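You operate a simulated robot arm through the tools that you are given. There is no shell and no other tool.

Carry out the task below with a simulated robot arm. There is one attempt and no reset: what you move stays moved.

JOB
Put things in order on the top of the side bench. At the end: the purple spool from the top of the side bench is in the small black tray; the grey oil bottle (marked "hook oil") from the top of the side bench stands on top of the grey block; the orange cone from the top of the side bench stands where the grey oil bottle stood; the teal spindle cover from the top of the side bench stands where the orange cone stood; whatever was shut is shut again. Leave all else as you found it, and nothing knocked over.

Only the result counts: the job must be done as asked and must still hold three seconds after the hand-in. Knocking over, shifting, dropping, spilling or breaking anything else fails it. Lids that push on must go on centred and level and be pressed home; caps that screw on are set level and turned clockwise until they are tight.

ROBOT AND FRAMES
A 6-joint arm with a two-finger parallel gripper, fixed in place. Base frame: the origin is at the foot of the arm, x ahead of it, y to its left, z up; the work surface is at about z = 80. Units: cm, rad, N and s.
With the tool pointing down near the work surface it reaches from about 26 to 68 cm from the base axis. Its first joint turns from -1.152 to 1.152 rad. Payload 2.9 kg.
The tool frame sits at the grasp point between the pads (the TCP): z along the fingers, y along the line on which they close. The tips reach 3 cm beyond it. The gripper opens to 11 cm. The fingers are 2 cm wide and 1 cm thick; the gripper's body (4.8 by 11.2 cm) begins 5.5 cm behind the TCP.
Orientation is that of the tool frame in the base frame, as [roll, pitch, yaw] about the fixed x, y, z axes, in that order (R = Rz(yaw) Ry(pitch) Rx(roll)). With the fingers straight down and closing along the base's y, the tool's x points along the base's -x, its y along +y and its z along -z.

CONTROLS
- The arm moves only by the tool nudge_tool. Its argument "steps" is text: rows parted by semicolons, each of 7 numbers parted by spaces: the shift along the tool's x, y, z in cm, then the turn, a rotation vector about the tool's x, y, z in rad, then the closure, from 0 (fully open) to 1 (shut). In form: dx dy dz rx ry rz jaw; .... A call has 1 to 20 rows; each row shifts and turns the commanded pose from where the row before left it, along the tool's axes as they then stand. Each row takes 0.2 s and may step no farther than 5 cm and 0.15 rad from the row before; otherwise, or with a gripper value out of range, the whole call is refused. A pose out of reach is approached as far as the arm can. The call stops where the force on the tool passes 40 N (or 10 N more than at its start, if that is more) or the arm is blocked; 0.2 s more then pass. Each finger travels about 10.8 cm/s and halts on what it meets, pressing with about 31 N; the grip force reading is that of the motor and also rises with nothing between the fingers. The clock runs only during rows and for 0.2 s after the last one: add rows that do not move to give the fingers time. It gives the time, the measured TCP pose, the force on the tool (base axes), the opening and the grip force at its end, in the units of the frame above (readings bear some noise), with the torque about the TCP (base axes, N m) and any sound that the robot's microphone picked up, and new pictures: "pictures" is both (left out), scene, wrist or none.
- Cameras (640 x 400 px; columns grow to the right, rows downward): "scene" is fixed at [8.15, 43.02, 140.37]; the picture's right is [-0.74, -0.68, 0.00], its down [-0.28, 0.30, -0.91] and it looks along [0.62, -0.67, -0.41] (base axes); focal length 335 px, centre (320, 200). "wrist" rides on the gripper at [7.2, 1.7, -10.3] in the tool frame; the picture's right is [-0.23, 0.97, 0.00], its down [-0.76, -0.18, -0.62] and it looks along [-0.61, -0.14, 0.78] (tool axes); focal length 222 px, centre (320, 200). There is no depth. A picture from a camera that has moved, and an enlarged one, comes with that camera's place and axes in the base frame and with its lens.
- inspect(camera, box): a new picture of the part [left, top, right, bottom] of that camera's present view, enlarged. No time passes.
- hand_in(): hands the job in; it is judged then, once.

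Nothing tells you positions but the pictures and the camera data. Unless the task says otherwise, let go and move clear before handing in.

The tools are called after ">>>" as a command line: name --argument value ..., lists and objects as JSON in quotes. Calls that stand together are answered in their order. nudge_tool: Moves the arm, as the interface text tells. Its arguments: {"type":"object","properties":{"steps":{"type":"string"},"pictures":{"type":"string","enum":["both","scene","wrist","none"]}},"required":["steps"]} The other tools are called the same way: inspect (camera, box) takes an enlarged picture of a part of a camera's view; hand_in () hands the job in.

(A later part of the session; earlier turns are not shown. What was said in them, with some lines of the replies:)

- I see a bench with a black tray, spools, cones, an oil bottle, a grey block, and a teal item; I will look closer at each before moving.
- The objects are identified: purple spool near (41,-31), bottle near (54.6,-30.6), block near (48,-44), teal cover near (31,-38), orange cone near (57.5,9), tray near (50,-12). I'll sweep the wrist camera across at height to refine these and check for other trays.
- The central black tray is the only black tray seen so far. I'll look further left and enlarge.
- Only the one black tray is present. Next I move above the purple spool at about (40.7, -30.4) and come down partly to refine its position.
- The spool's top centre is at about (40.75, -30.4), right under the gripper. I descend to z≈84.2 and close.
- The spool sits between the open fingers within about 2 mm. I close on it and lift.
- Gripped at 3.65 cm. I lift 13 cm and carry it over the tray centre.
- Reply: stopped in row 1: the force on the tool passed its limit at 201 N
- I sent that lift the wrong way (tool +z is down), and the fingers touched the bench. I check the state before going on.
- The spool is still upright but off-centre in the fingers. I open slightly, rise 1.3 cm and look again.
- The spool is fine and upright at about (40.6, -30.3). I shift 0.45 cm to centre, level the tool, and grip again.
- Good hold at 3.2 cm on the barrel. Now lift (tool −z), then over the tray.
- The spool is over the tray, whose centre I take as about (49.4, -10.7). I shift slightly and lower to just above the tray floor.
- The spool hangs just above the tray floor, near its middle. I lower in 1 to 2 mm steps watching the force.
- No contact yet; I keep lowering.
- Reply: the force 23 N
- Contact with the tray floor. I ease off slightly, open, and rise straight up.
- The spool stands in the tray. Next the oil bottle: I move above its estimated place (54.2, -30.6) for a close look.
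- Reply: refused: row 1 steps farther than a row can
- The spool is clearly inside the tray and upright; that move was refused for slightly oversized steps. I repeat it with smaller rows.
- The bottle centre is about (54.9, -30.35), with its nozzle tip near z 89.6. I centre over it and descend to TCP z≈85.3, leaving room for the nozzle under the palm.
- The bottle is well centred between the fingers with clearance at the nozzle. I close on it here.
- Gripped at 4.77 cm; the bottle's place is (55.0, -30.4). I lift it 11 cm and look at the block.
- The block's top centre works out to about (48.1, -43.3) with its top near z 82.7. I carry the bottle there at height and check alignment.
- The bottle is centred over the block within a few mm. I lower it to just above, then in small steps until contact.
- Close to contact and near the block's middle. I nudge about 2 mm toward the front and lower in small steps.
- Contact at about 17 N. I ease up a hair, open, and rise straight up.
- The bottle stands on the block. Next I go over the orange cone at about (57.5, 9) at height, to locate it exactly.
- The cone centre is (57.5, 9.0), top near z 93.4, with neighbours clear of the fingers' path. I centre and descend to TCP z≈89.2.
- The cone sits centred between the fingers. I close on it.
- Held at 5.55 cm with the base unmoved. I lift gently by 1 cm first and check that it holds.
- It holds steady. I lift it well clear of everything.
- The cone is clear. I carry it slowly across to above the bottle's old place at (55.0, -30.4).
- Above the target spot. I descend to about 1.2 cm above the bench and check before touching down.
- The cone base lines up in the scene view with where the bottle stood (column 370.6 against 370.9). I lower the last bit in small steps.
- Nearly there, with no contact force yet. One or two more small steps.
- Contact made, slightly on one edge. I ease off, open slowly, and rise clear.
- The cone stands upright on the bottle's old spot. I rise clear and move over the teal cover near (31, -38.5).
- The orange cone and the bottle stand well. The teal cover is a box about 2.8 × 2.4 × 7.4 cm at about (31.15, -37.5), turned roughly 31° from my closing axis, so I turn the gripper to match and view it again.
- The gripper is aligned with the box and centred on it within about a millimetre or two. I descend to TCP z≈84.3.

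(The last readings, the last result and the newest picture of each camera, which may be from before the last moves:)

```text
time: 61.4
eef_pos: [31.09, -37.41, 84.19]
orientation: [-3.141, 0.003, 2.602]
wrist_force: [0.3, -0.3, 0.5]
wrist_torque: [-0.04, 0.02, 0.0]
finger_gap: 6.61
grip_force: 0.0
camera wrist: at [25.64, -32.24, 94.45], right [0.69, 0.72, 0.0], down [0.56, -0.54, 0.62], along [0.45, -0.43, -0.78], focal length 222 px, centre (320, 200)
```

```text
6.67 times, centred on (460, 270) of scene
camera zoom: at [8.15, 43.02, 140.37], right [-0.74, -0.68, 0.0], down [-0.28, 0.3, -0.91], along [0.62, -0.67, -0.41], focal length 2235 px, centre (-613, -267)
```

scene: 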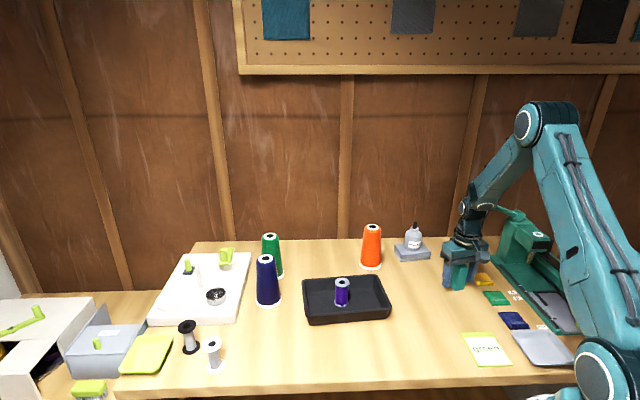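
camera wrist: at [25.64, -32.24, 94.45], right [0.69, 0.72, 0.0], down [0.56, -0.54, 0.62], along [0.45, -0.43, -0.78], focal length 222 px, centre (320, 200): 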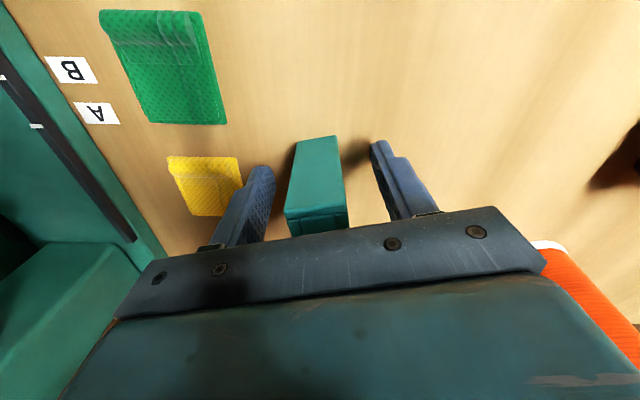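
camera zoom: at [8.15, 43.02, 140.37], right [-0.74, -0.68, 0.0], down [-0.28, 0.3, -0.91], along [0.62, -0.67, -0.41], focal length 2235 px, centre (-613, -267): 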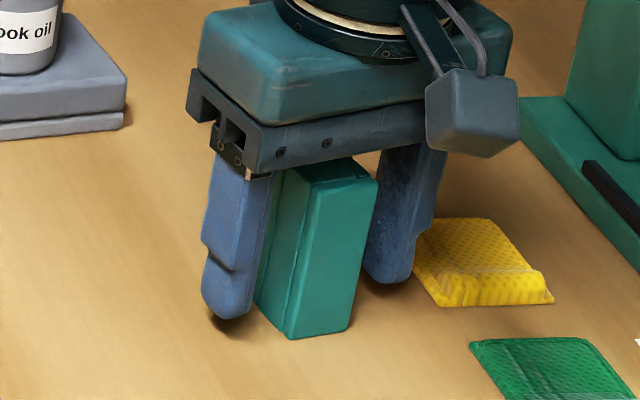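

The box is between the fingers and clear of the yellow piece. I close gradually.

>>> nudge_tool --steps "0 -0.1 0 0 0 0 0.5;0 0 0 0 0 0 0.58;0 0 0 0 0 0 0.66;0 0 0 0 0 0 0.74;0 0 0 0 0 0 0.85;0 0 0 0 0 0 1;0 0 0 0 0 0 1" --pictures "both"

>>> inspect --camera "wrist" --box '[220, 80, 440, 260]'

>>> inspect --camera "scene" --box '[420, 240, 500, 300]'

```text
time: 63.0
eef_pos: [31.01, -37.47, 84.23]
orientation: [-3.14, 0.002, 2.602]
wrist_force: [-0.6, -0.4, 0.8]
wrist_torque: [-0.01, -0.02, 0.0]
finger_gap: 2.74
grip_force: 31.0
camera wrist: at [25.61, -32.32, 94.51], right [0.7, 0.72, 0.0], down [0.56, -0.54, 0.62], along [0.45, -0.43, -0.78], focal length 222 px, centre (320, 200)
```

scene: 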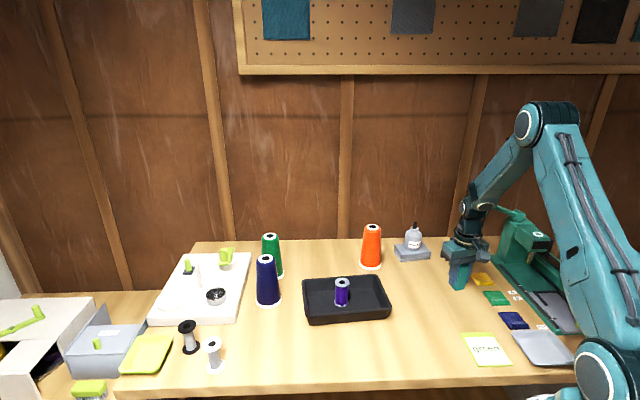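
wrist: 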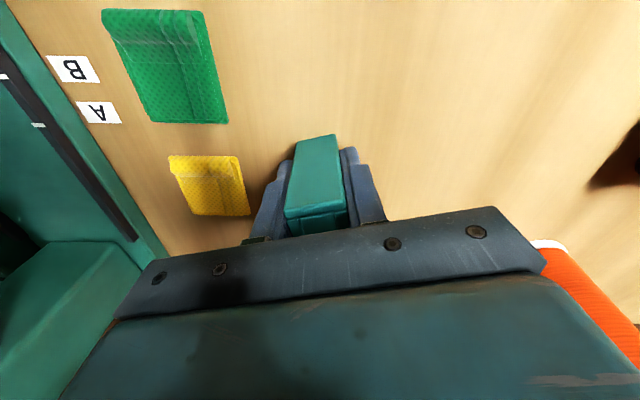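

```text
2.22 times, centred on (330, 170) of wrist
camera zoom: at [25.61, -32.32, 94.51], right [0.7, 0.72, 0.0], down [0.56, -0.54, 0.62], along [0.45, -0.43, -0.78], focal length 494 px, centre (298, 267)
```

zoom: 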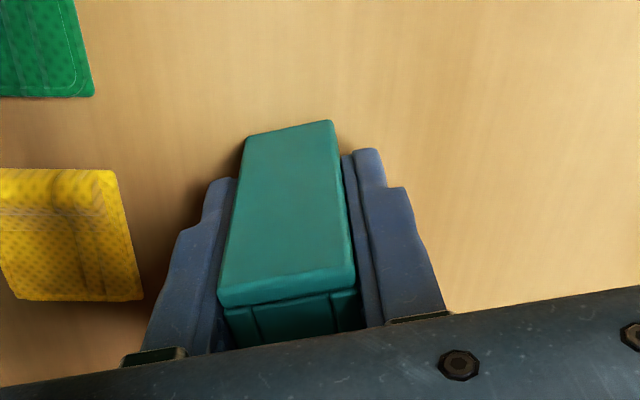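

```text
6.67 times, centred on (460, 270) of scene
camera zoom: at [8.15, 43.02, 140.37], right [-0.74, -0.68, 0.0], down [-0.28, 0.3, -0.91], along [0.62, -0.67, -0.41], focal length 2235 px, centre (-613, -267)
```

zoom: 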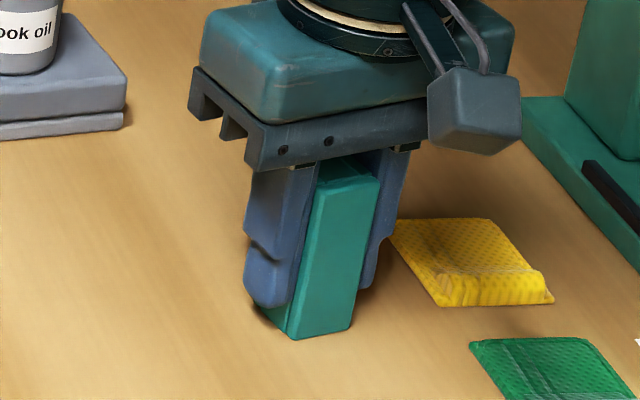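

Held firmly at 2.74 cm. I lift 2 cm and look under the cover.

>>> nudge_tool --steps "0 0 -0.5 0 0 0 1;0 0 -1.5 0 0 0 1;0 0 0 0 0 0 1" --pictures "none"

>>> inspect --camera "scene" --box '[420, 240, 500, 300]'

```text
time: 63.8
eef_pos: [31.01, -37.48, 86.25]
orientation: [-3.14, 0.0, 2.603]
wrist_force: [0.4, -0.5, -0.8]
wrist_torque: [-0.01, 0.0, -0.03]
finger_gap: 2.75
grip_force: 31.1
```

```text
6.67 times, centred on (460, 270) of scene
camera zoom: at [8.15, 43.02, 140.37], right [-0.74, -0.68, 0.0], down [-0.28, 0.3, -0.91], along [0.62, -0.67, -0.41], focal length 2235 px, centre (-613, -267)
```

zoom: 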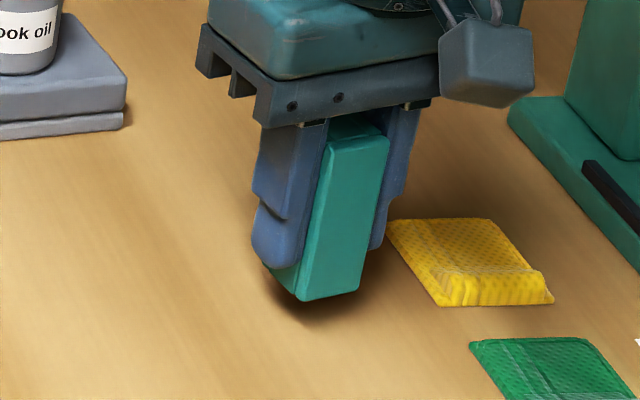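

Nothing was under it. I lift high and carry it across to the cone's old place at (57.5, 9.0).

>>> nudge_tool --steps "0 0 -2.5 0 0 0 1;0 0 -4 0 0 0 1;0 0 -4 0 0 0 1;0 0 -4 0 0 0 1;0 0 -2 0 0 0 1;0 0 0 0 0 0 1" --pictures "none"

>>> nudge_tool --steps "0 1.9 0 0 0 0 1;0.08 3.8 0 0 0 0 1;0.08 3.8 0 0 0 0 1;0.08 3.8 0 0 0 0 1;0.08 3.8 0 0 0 0 1;0.08 3.8 0 0 0 0 1;0.08 3.8 0 0 0 0 1;0.08 3.8 0 0 0 0 1;0.08 3.8 0 0 0 0 1;0.08 3.8 0 0 0 0 1;0.08 3.8 0 0 0 0 1;0.08 3.8 0 0 0 0 1;0.08 3.8 0 0 0 0 1;0.08 3.6 0 0 0 0 1;0.03 2.2 0 0 0 0 1;0 0 0 0 0 0 1;0 0 0 0 0 0 1" --pictures "both"

```text
time: 65.2
eef_pos: [31.37, -37.47, 102.7]
orientation: [-3.141, 0.003, 2.602]
wrist_force: [0.7, -0.8, -0.7]
wrist_torque: [0.01, 0.0, -0.02]
finger_gap: 2.75
grip_force: 30.5
```

```text
time: 68.8
eef_pos: [57.41, 8.71, 102.66]
orientation: [-3.14, 0.001, 2.603]
wrist_force: [0.2, -0.3, 0.3]
wrist_torque: [-0.01, 0.02, 0.01]
finger_gap: 2.76
grip_force: 31.1
camera wrist: at [51.96, 13.94, 112.99], right [0.7, 0.72, 0.0], down [0.56, -0.54, 0.62], along [0.45, -0.43, -0.78], focal length 222 px, centre (320, 200)
```

scene: 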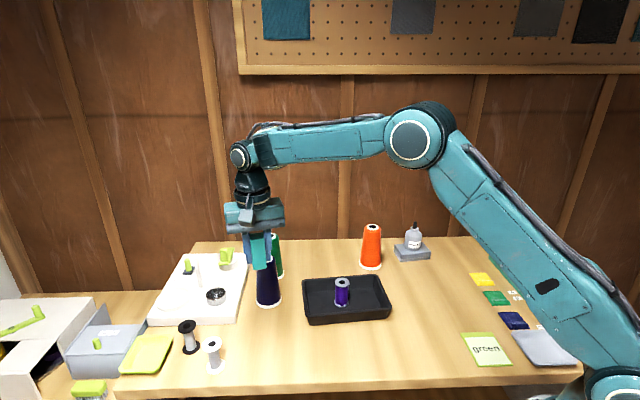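
wrist: 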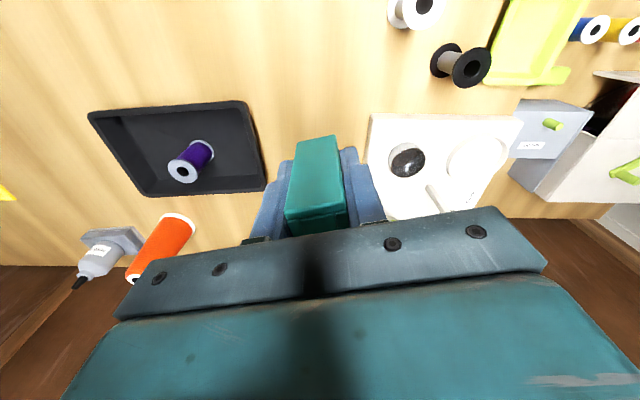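

Over the spot. I trim by 0.3 cm and descend to about 1 cm above the bench.

>>> nudge_tool --steps "0.04 0.25 0 0 0 0 1;0 0 4 0 0 0 1;0 0 4 0 0 0 1;0 0 4 0 0 0 1;0 0 3 0 0 0 1;0 0 2.2 0 0 0 1;0 0 0 0 0 0 1;0 0 0 0 0 0 1" --pictures "both"

>>> inspect --camera "scene" --box '[210, 250, 320, 350]'

```text
time: 70.6
eef_pos: [57.9, 8.92, 85.52]
orientation: [-3.14, 0.002, 2.602]
wrist_force: [0.9, 0.2, -0.7]
wrist_torque: [-0.02, 0.0, 0.01]
finger_gap: 2.76
grip_force: 31.1
camera wrist: at [52.35, 14.14, 95.81], right [0.69, 0.72, 0.0], down [0.56, -0.54, 0.62], along [0.45, -0.43, -0.78], focal length 222 px, centre (320, 200)
```

scene: 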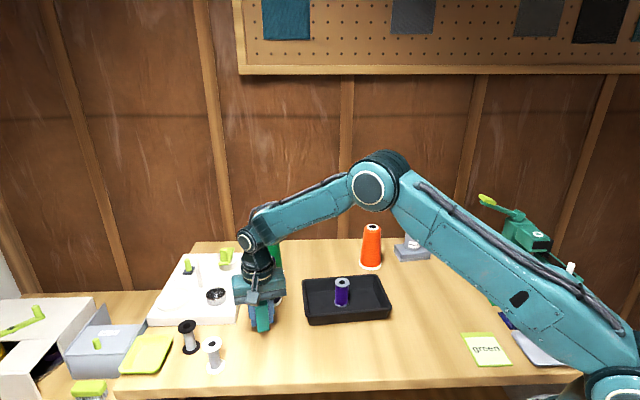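
wrist: 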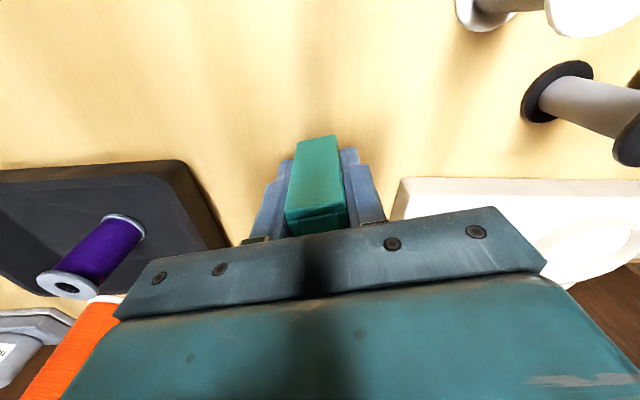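

```text
4.00 times, centred on (265, 300) of scene
camera zoom: at [8.15, 43.02, 140.37], right [-0.74, -0.68, 0.0], down [-0.28, 0.3, -0.91], along [0.62, -0.67, -0.41], focal length 1341 px, centre (540, -200)
```

zoom: 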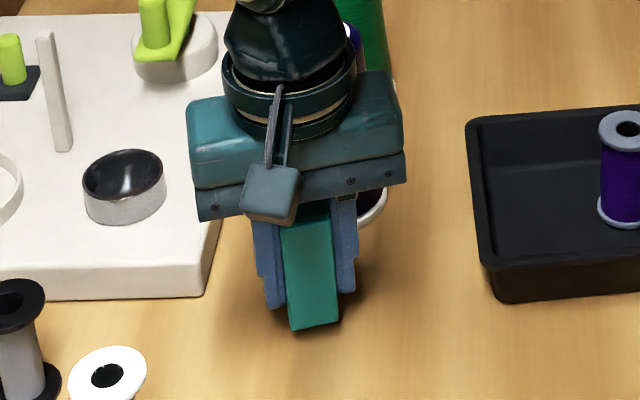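

The box is about 0.4 cm too far out compared with where the cone stood. I trim it, then lower in steps.

>>> nudge_tool --steps "0.4 0 0 0 0 0 1;0 0 0.6 0 0 0 1;0 0 0.3 0 0 0 1;0 0 0 0 0 0 1" --pictures "scene"

>>> inspect --camera "scene" --box '[210, 250, 320, 350]'

```text
time: 71.6
eef_pos: [57.41, 9.0, 84.54]
orientation: [-3.138, 0.0, 2.603]
wrist_force: [-0.5, -0.8, 0.0]
wrist_torque: [-0.02, 0.01, -0.03]
finger_gap: 2.76
grip_force: 30.9
```

scene: 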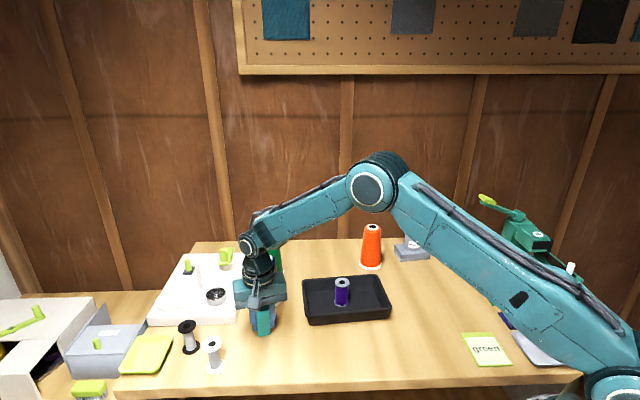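

```text
4.00 times, centred on (265, 300) of scene
camera zoom: at [8.15, 43.02, 140.37], right [-0.74, -0.68, 0.0], down [-0.28, 0.3, -0.91], along [0.62, -0.67, -0.41], focal length 1341 px, centre (540, -200)
```

zoom: 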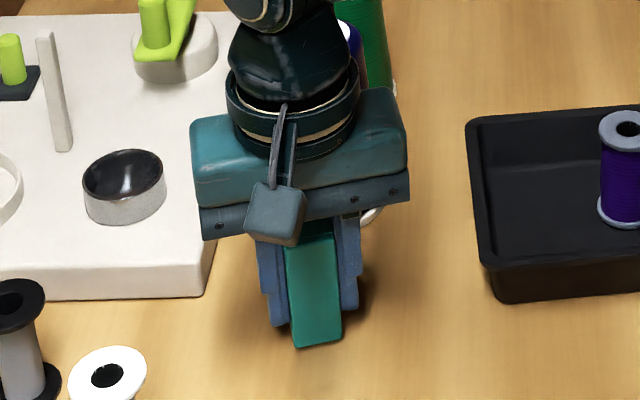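

Good position now, about (57.4, 9.0). I lower the last few millimetres.

>>> nudge_tool --steps "0 0 0.1 0 0 0 1;0 0 0.1 0 0 0 1;0 0 0 0 0 0 1" --pictures "none"

```text
time: 72.4
eef_pos: [57.37, 9.24, 84.45]
orientation: [-3.139, 0.001, 2.603]
wrist_force: [0.2, -0.5, 0.3]
wrist_torque: [0.01, -0.02, 0.01]
finger_gap: 2.77
grip_force: 31.0
```

>>> nudge_tool --steps "0 0 0.08 0 0 0 1;0 0 0.07 0 0 0 1;0 0 0 0 0 0 1" --pictures "none"

```text
time: 73.2
eef_pos: [57.24, 9.11, 84.23]
orientation: [-3.139, 0.003, 2.6]
wrist_force: [0.4, -0.1, 0.9]
wrist_torque: [0.0, -0.04, 0.01]
finger_gap: 2.76
grip_force: 31.3
```

>>> nudge_tool --steps "0 0 0.07 0 0 0 1;0 0 0.05 0 0 0 1;0 0 0 0 0 0 1" --pictures "none"

```text
time: 74.0
eef_pos: [57.35, 9.13, 84.26]
orientation: [-3.142, 0.001, 2.601]
wrist_force: [-5.6, -0.7, 16.7]
wrist_torque: [-0.01, 0.24, -0.01]
finger_gap: 2.76
grip_force: 31.1
```

Contact. I ease off, open, and rise straight up.

>>> nudge_tool --steps "0 0 -0.07 0 0 0 1;0 0 0 0 0 0 0.7;0 0 0 0 0 0 0.6;0 0 0 0 0 0 0.45;0 0 0 0 0 0 0.45;0 0 -2 0 0 0 0.45;0 0 -4 0 0 0 0.45;0 0 -4 0 0 0 0.45;0 0 -4 0 0 0 0.45;0 0 -4 0 0 0 0.3;0 0 0 0 0 0 0;0 0 0 0 0 0 0" --pictures "both"

>>> inspect --camera "scene" --box '[210, 250, 320, 350]'

>>> inspect --camera "wrist" --box '[240, 40, 400, 200]'

```text
time: 76.6
eef_pos: [57.31, 9.35, 102.16]
orientation: [-3.14, 0.001, 2.603]
wrist_force: [0.0, -0.7, -0.7]
wrist_torque: [0.01, -0.02, -0.02]
finger_gap: 11.0
grip_force: 0.0
camera wrist: at [51.79, 14.54, 112.37], right [0.7, 0.72, 0.0], down [0.56, -0.54, 0.62], along [0.45, -0.43, -0.78], focal length 222 px, centre (320, 200)
```

scene: 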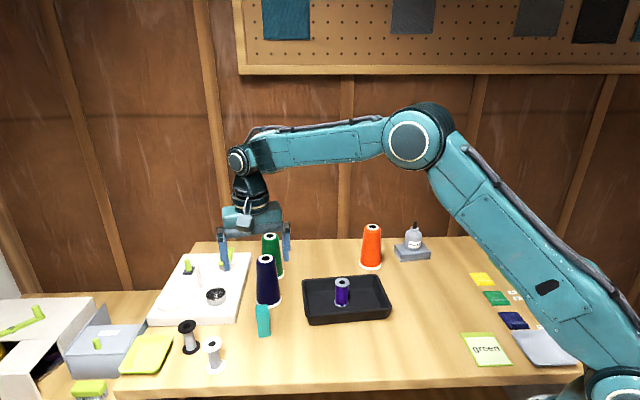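
wrist: 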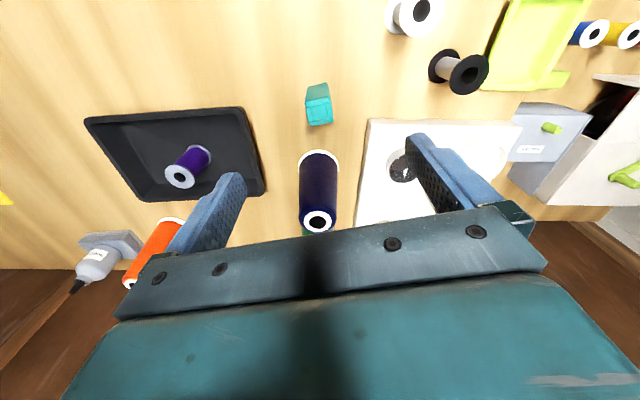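

```text
4.00 times, centred on (265, 300) of scene
camera zoom: at [8.15, 43.02, 140.37], right [-0.74, -0.68, 0.0], down [-0.28, 0.3, -0.91], along [0.62, -0.67, -0.41], focal length 1341 px, centre (540, -200)
```

zoom: 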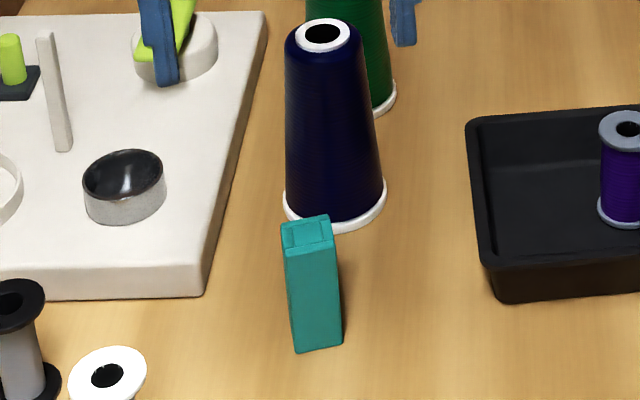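

```text
2.50 times, centred on (320, 120) of wrist
camera zoom: at [51.79, 14.54, 112.37], right [0.7, 0.72, 0.0], down [0.56, -0.54, 0.62], along [0.45, -0.43, -0.78], focal length 555 px, centre (320, 400)
```

zoom: 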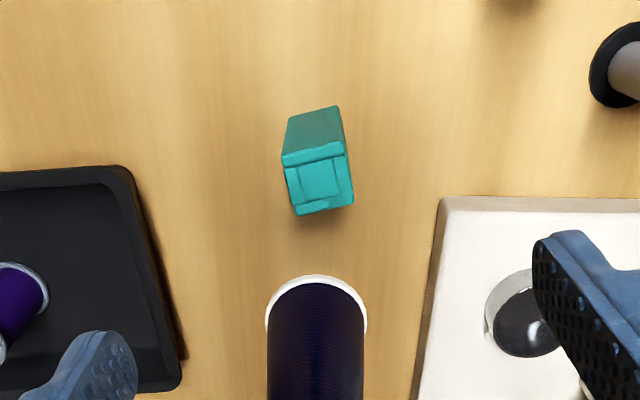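

All four objects are in place and upright: the cover measures about (57.5, 8.8), where the cone stood. I move the arm further clear and do a last check.

>>> nudge_tool --steps "0 0 -4 0 0 0 0;0 0 -4 0 0 0 0;0 0 0 0 0 0 0;0 0 0 0 0 0 0;0 0 0 0 0 0 0;0 0 0 0 0 0 0" --pictures "both"

>>> inspect --camera "scene" --box '[290, 210, 530, 340]'

>>> inspect --camera "scene" --box '[0, 230, 300, 400]'

```text
time: 78.0
eef_pos: [57.36, 9.28, 110.03]
orientation: [-3.14, 0.002, 2.604]
wrist_force: [-0.2, 0.2, -0.3]
wrist_torque: [0.01, 0.02, 0.02]
finger_gap: 10.99
grip_force: 0.1
camera wrist: at [51.91, 14.5, 120.25], right [0.69, 0.72, 0.0], down [0.56, -0.54, 0.62], along [0.45, -0.43, -0.78], focal length 222 px, centre (320, 200)
```

scene: 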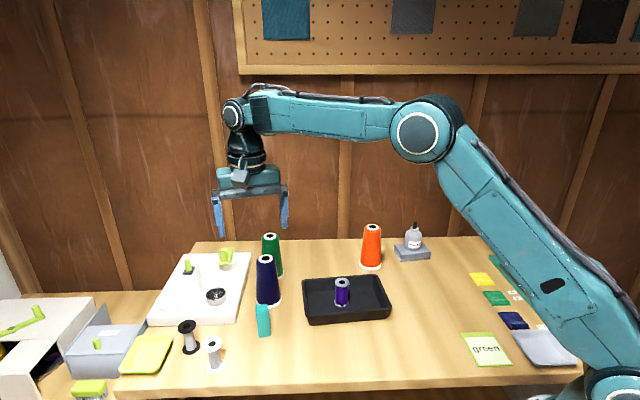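
wrist: 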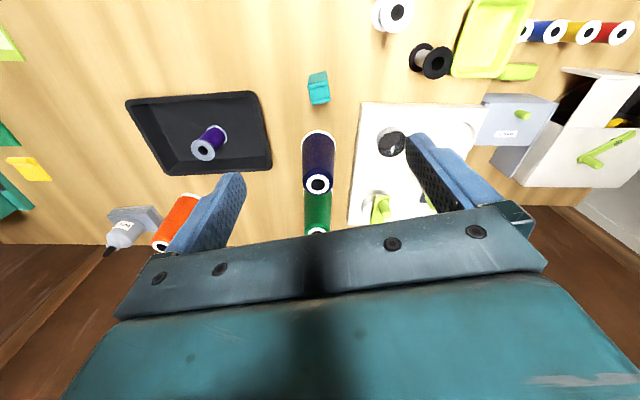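

```text
2.67 times, centred on (410, 275) of scene
camera zoom: at [8.15, 43.02, 140.37], right [-0.74, -0.68, 0.0], down [-0.28, 0.3, -0.91], along [0.62, -0.67, -0.41], focal length 894 px, centre (80, 0)
```

zoom: 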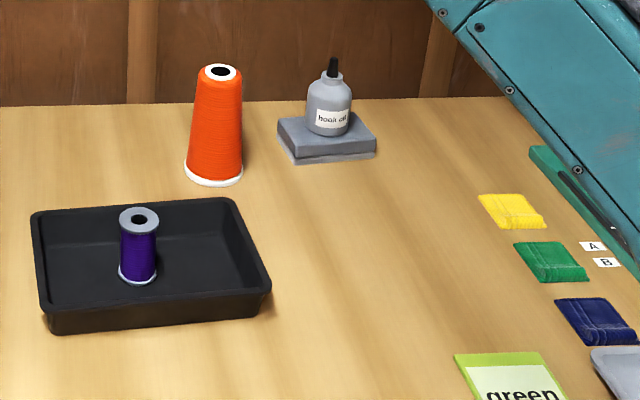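

```text
2.13 times, centred on (150, 315) of scene
camera zoom: at [8.15, 43.02, 140.37], right [-0.74, -0.68, 0.0], down [-0.28, 0.3, -0.91], along [0.62, -0.67, -0.41], focal length 715 px, centre (683, -45)
```

zoom: 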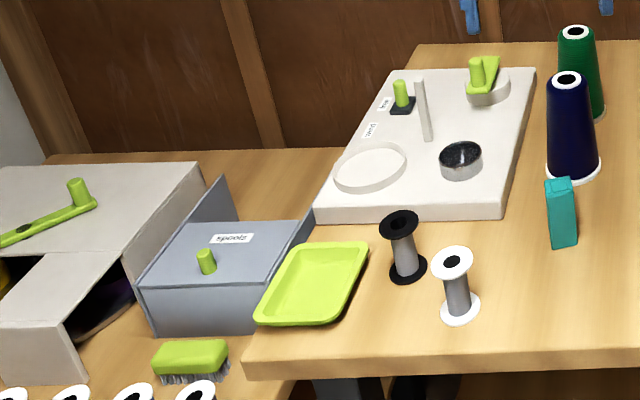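

The spool is upright in the black tray, the oil bottle is on the grey block, the orange cone is on the bottle's old spot, and the teal cover is on the cone's old spot. Everything else looks as I found it and nothing was opened, so I hand in.

>>> hand_in

```text
The job is handed in.
```

The job is handed in, and all four objects were in place and upright in the last pictures I took:

- **Purple spool:** it stands in the black tray in the middle of the bench. That was the only black tray I found, so I took it to be the small one you meant.
- **Grey oil bottle:** it stands near the centre of the grey block's top.
- **Orange cone:** it stands where the bottle stood, within about 3 mm by the scene camera.
- **Teal spindle cover:** it stands where the cone stood, within about 2 mm by the scene camera. There was nothing under it when I lifted it.

**One mistake:** after first gripping the spool I moved down instead of up. The fingertips hit the bench, and the force peaked at 201 N before the arm stopped. The spool stayed upright, and I saw no damage to it or the bench.

I opened nothing, so there was nothing to shut again. Nothing else on the bench looked shifted or knocked over. The arm was empty and raised clear when I handed in.
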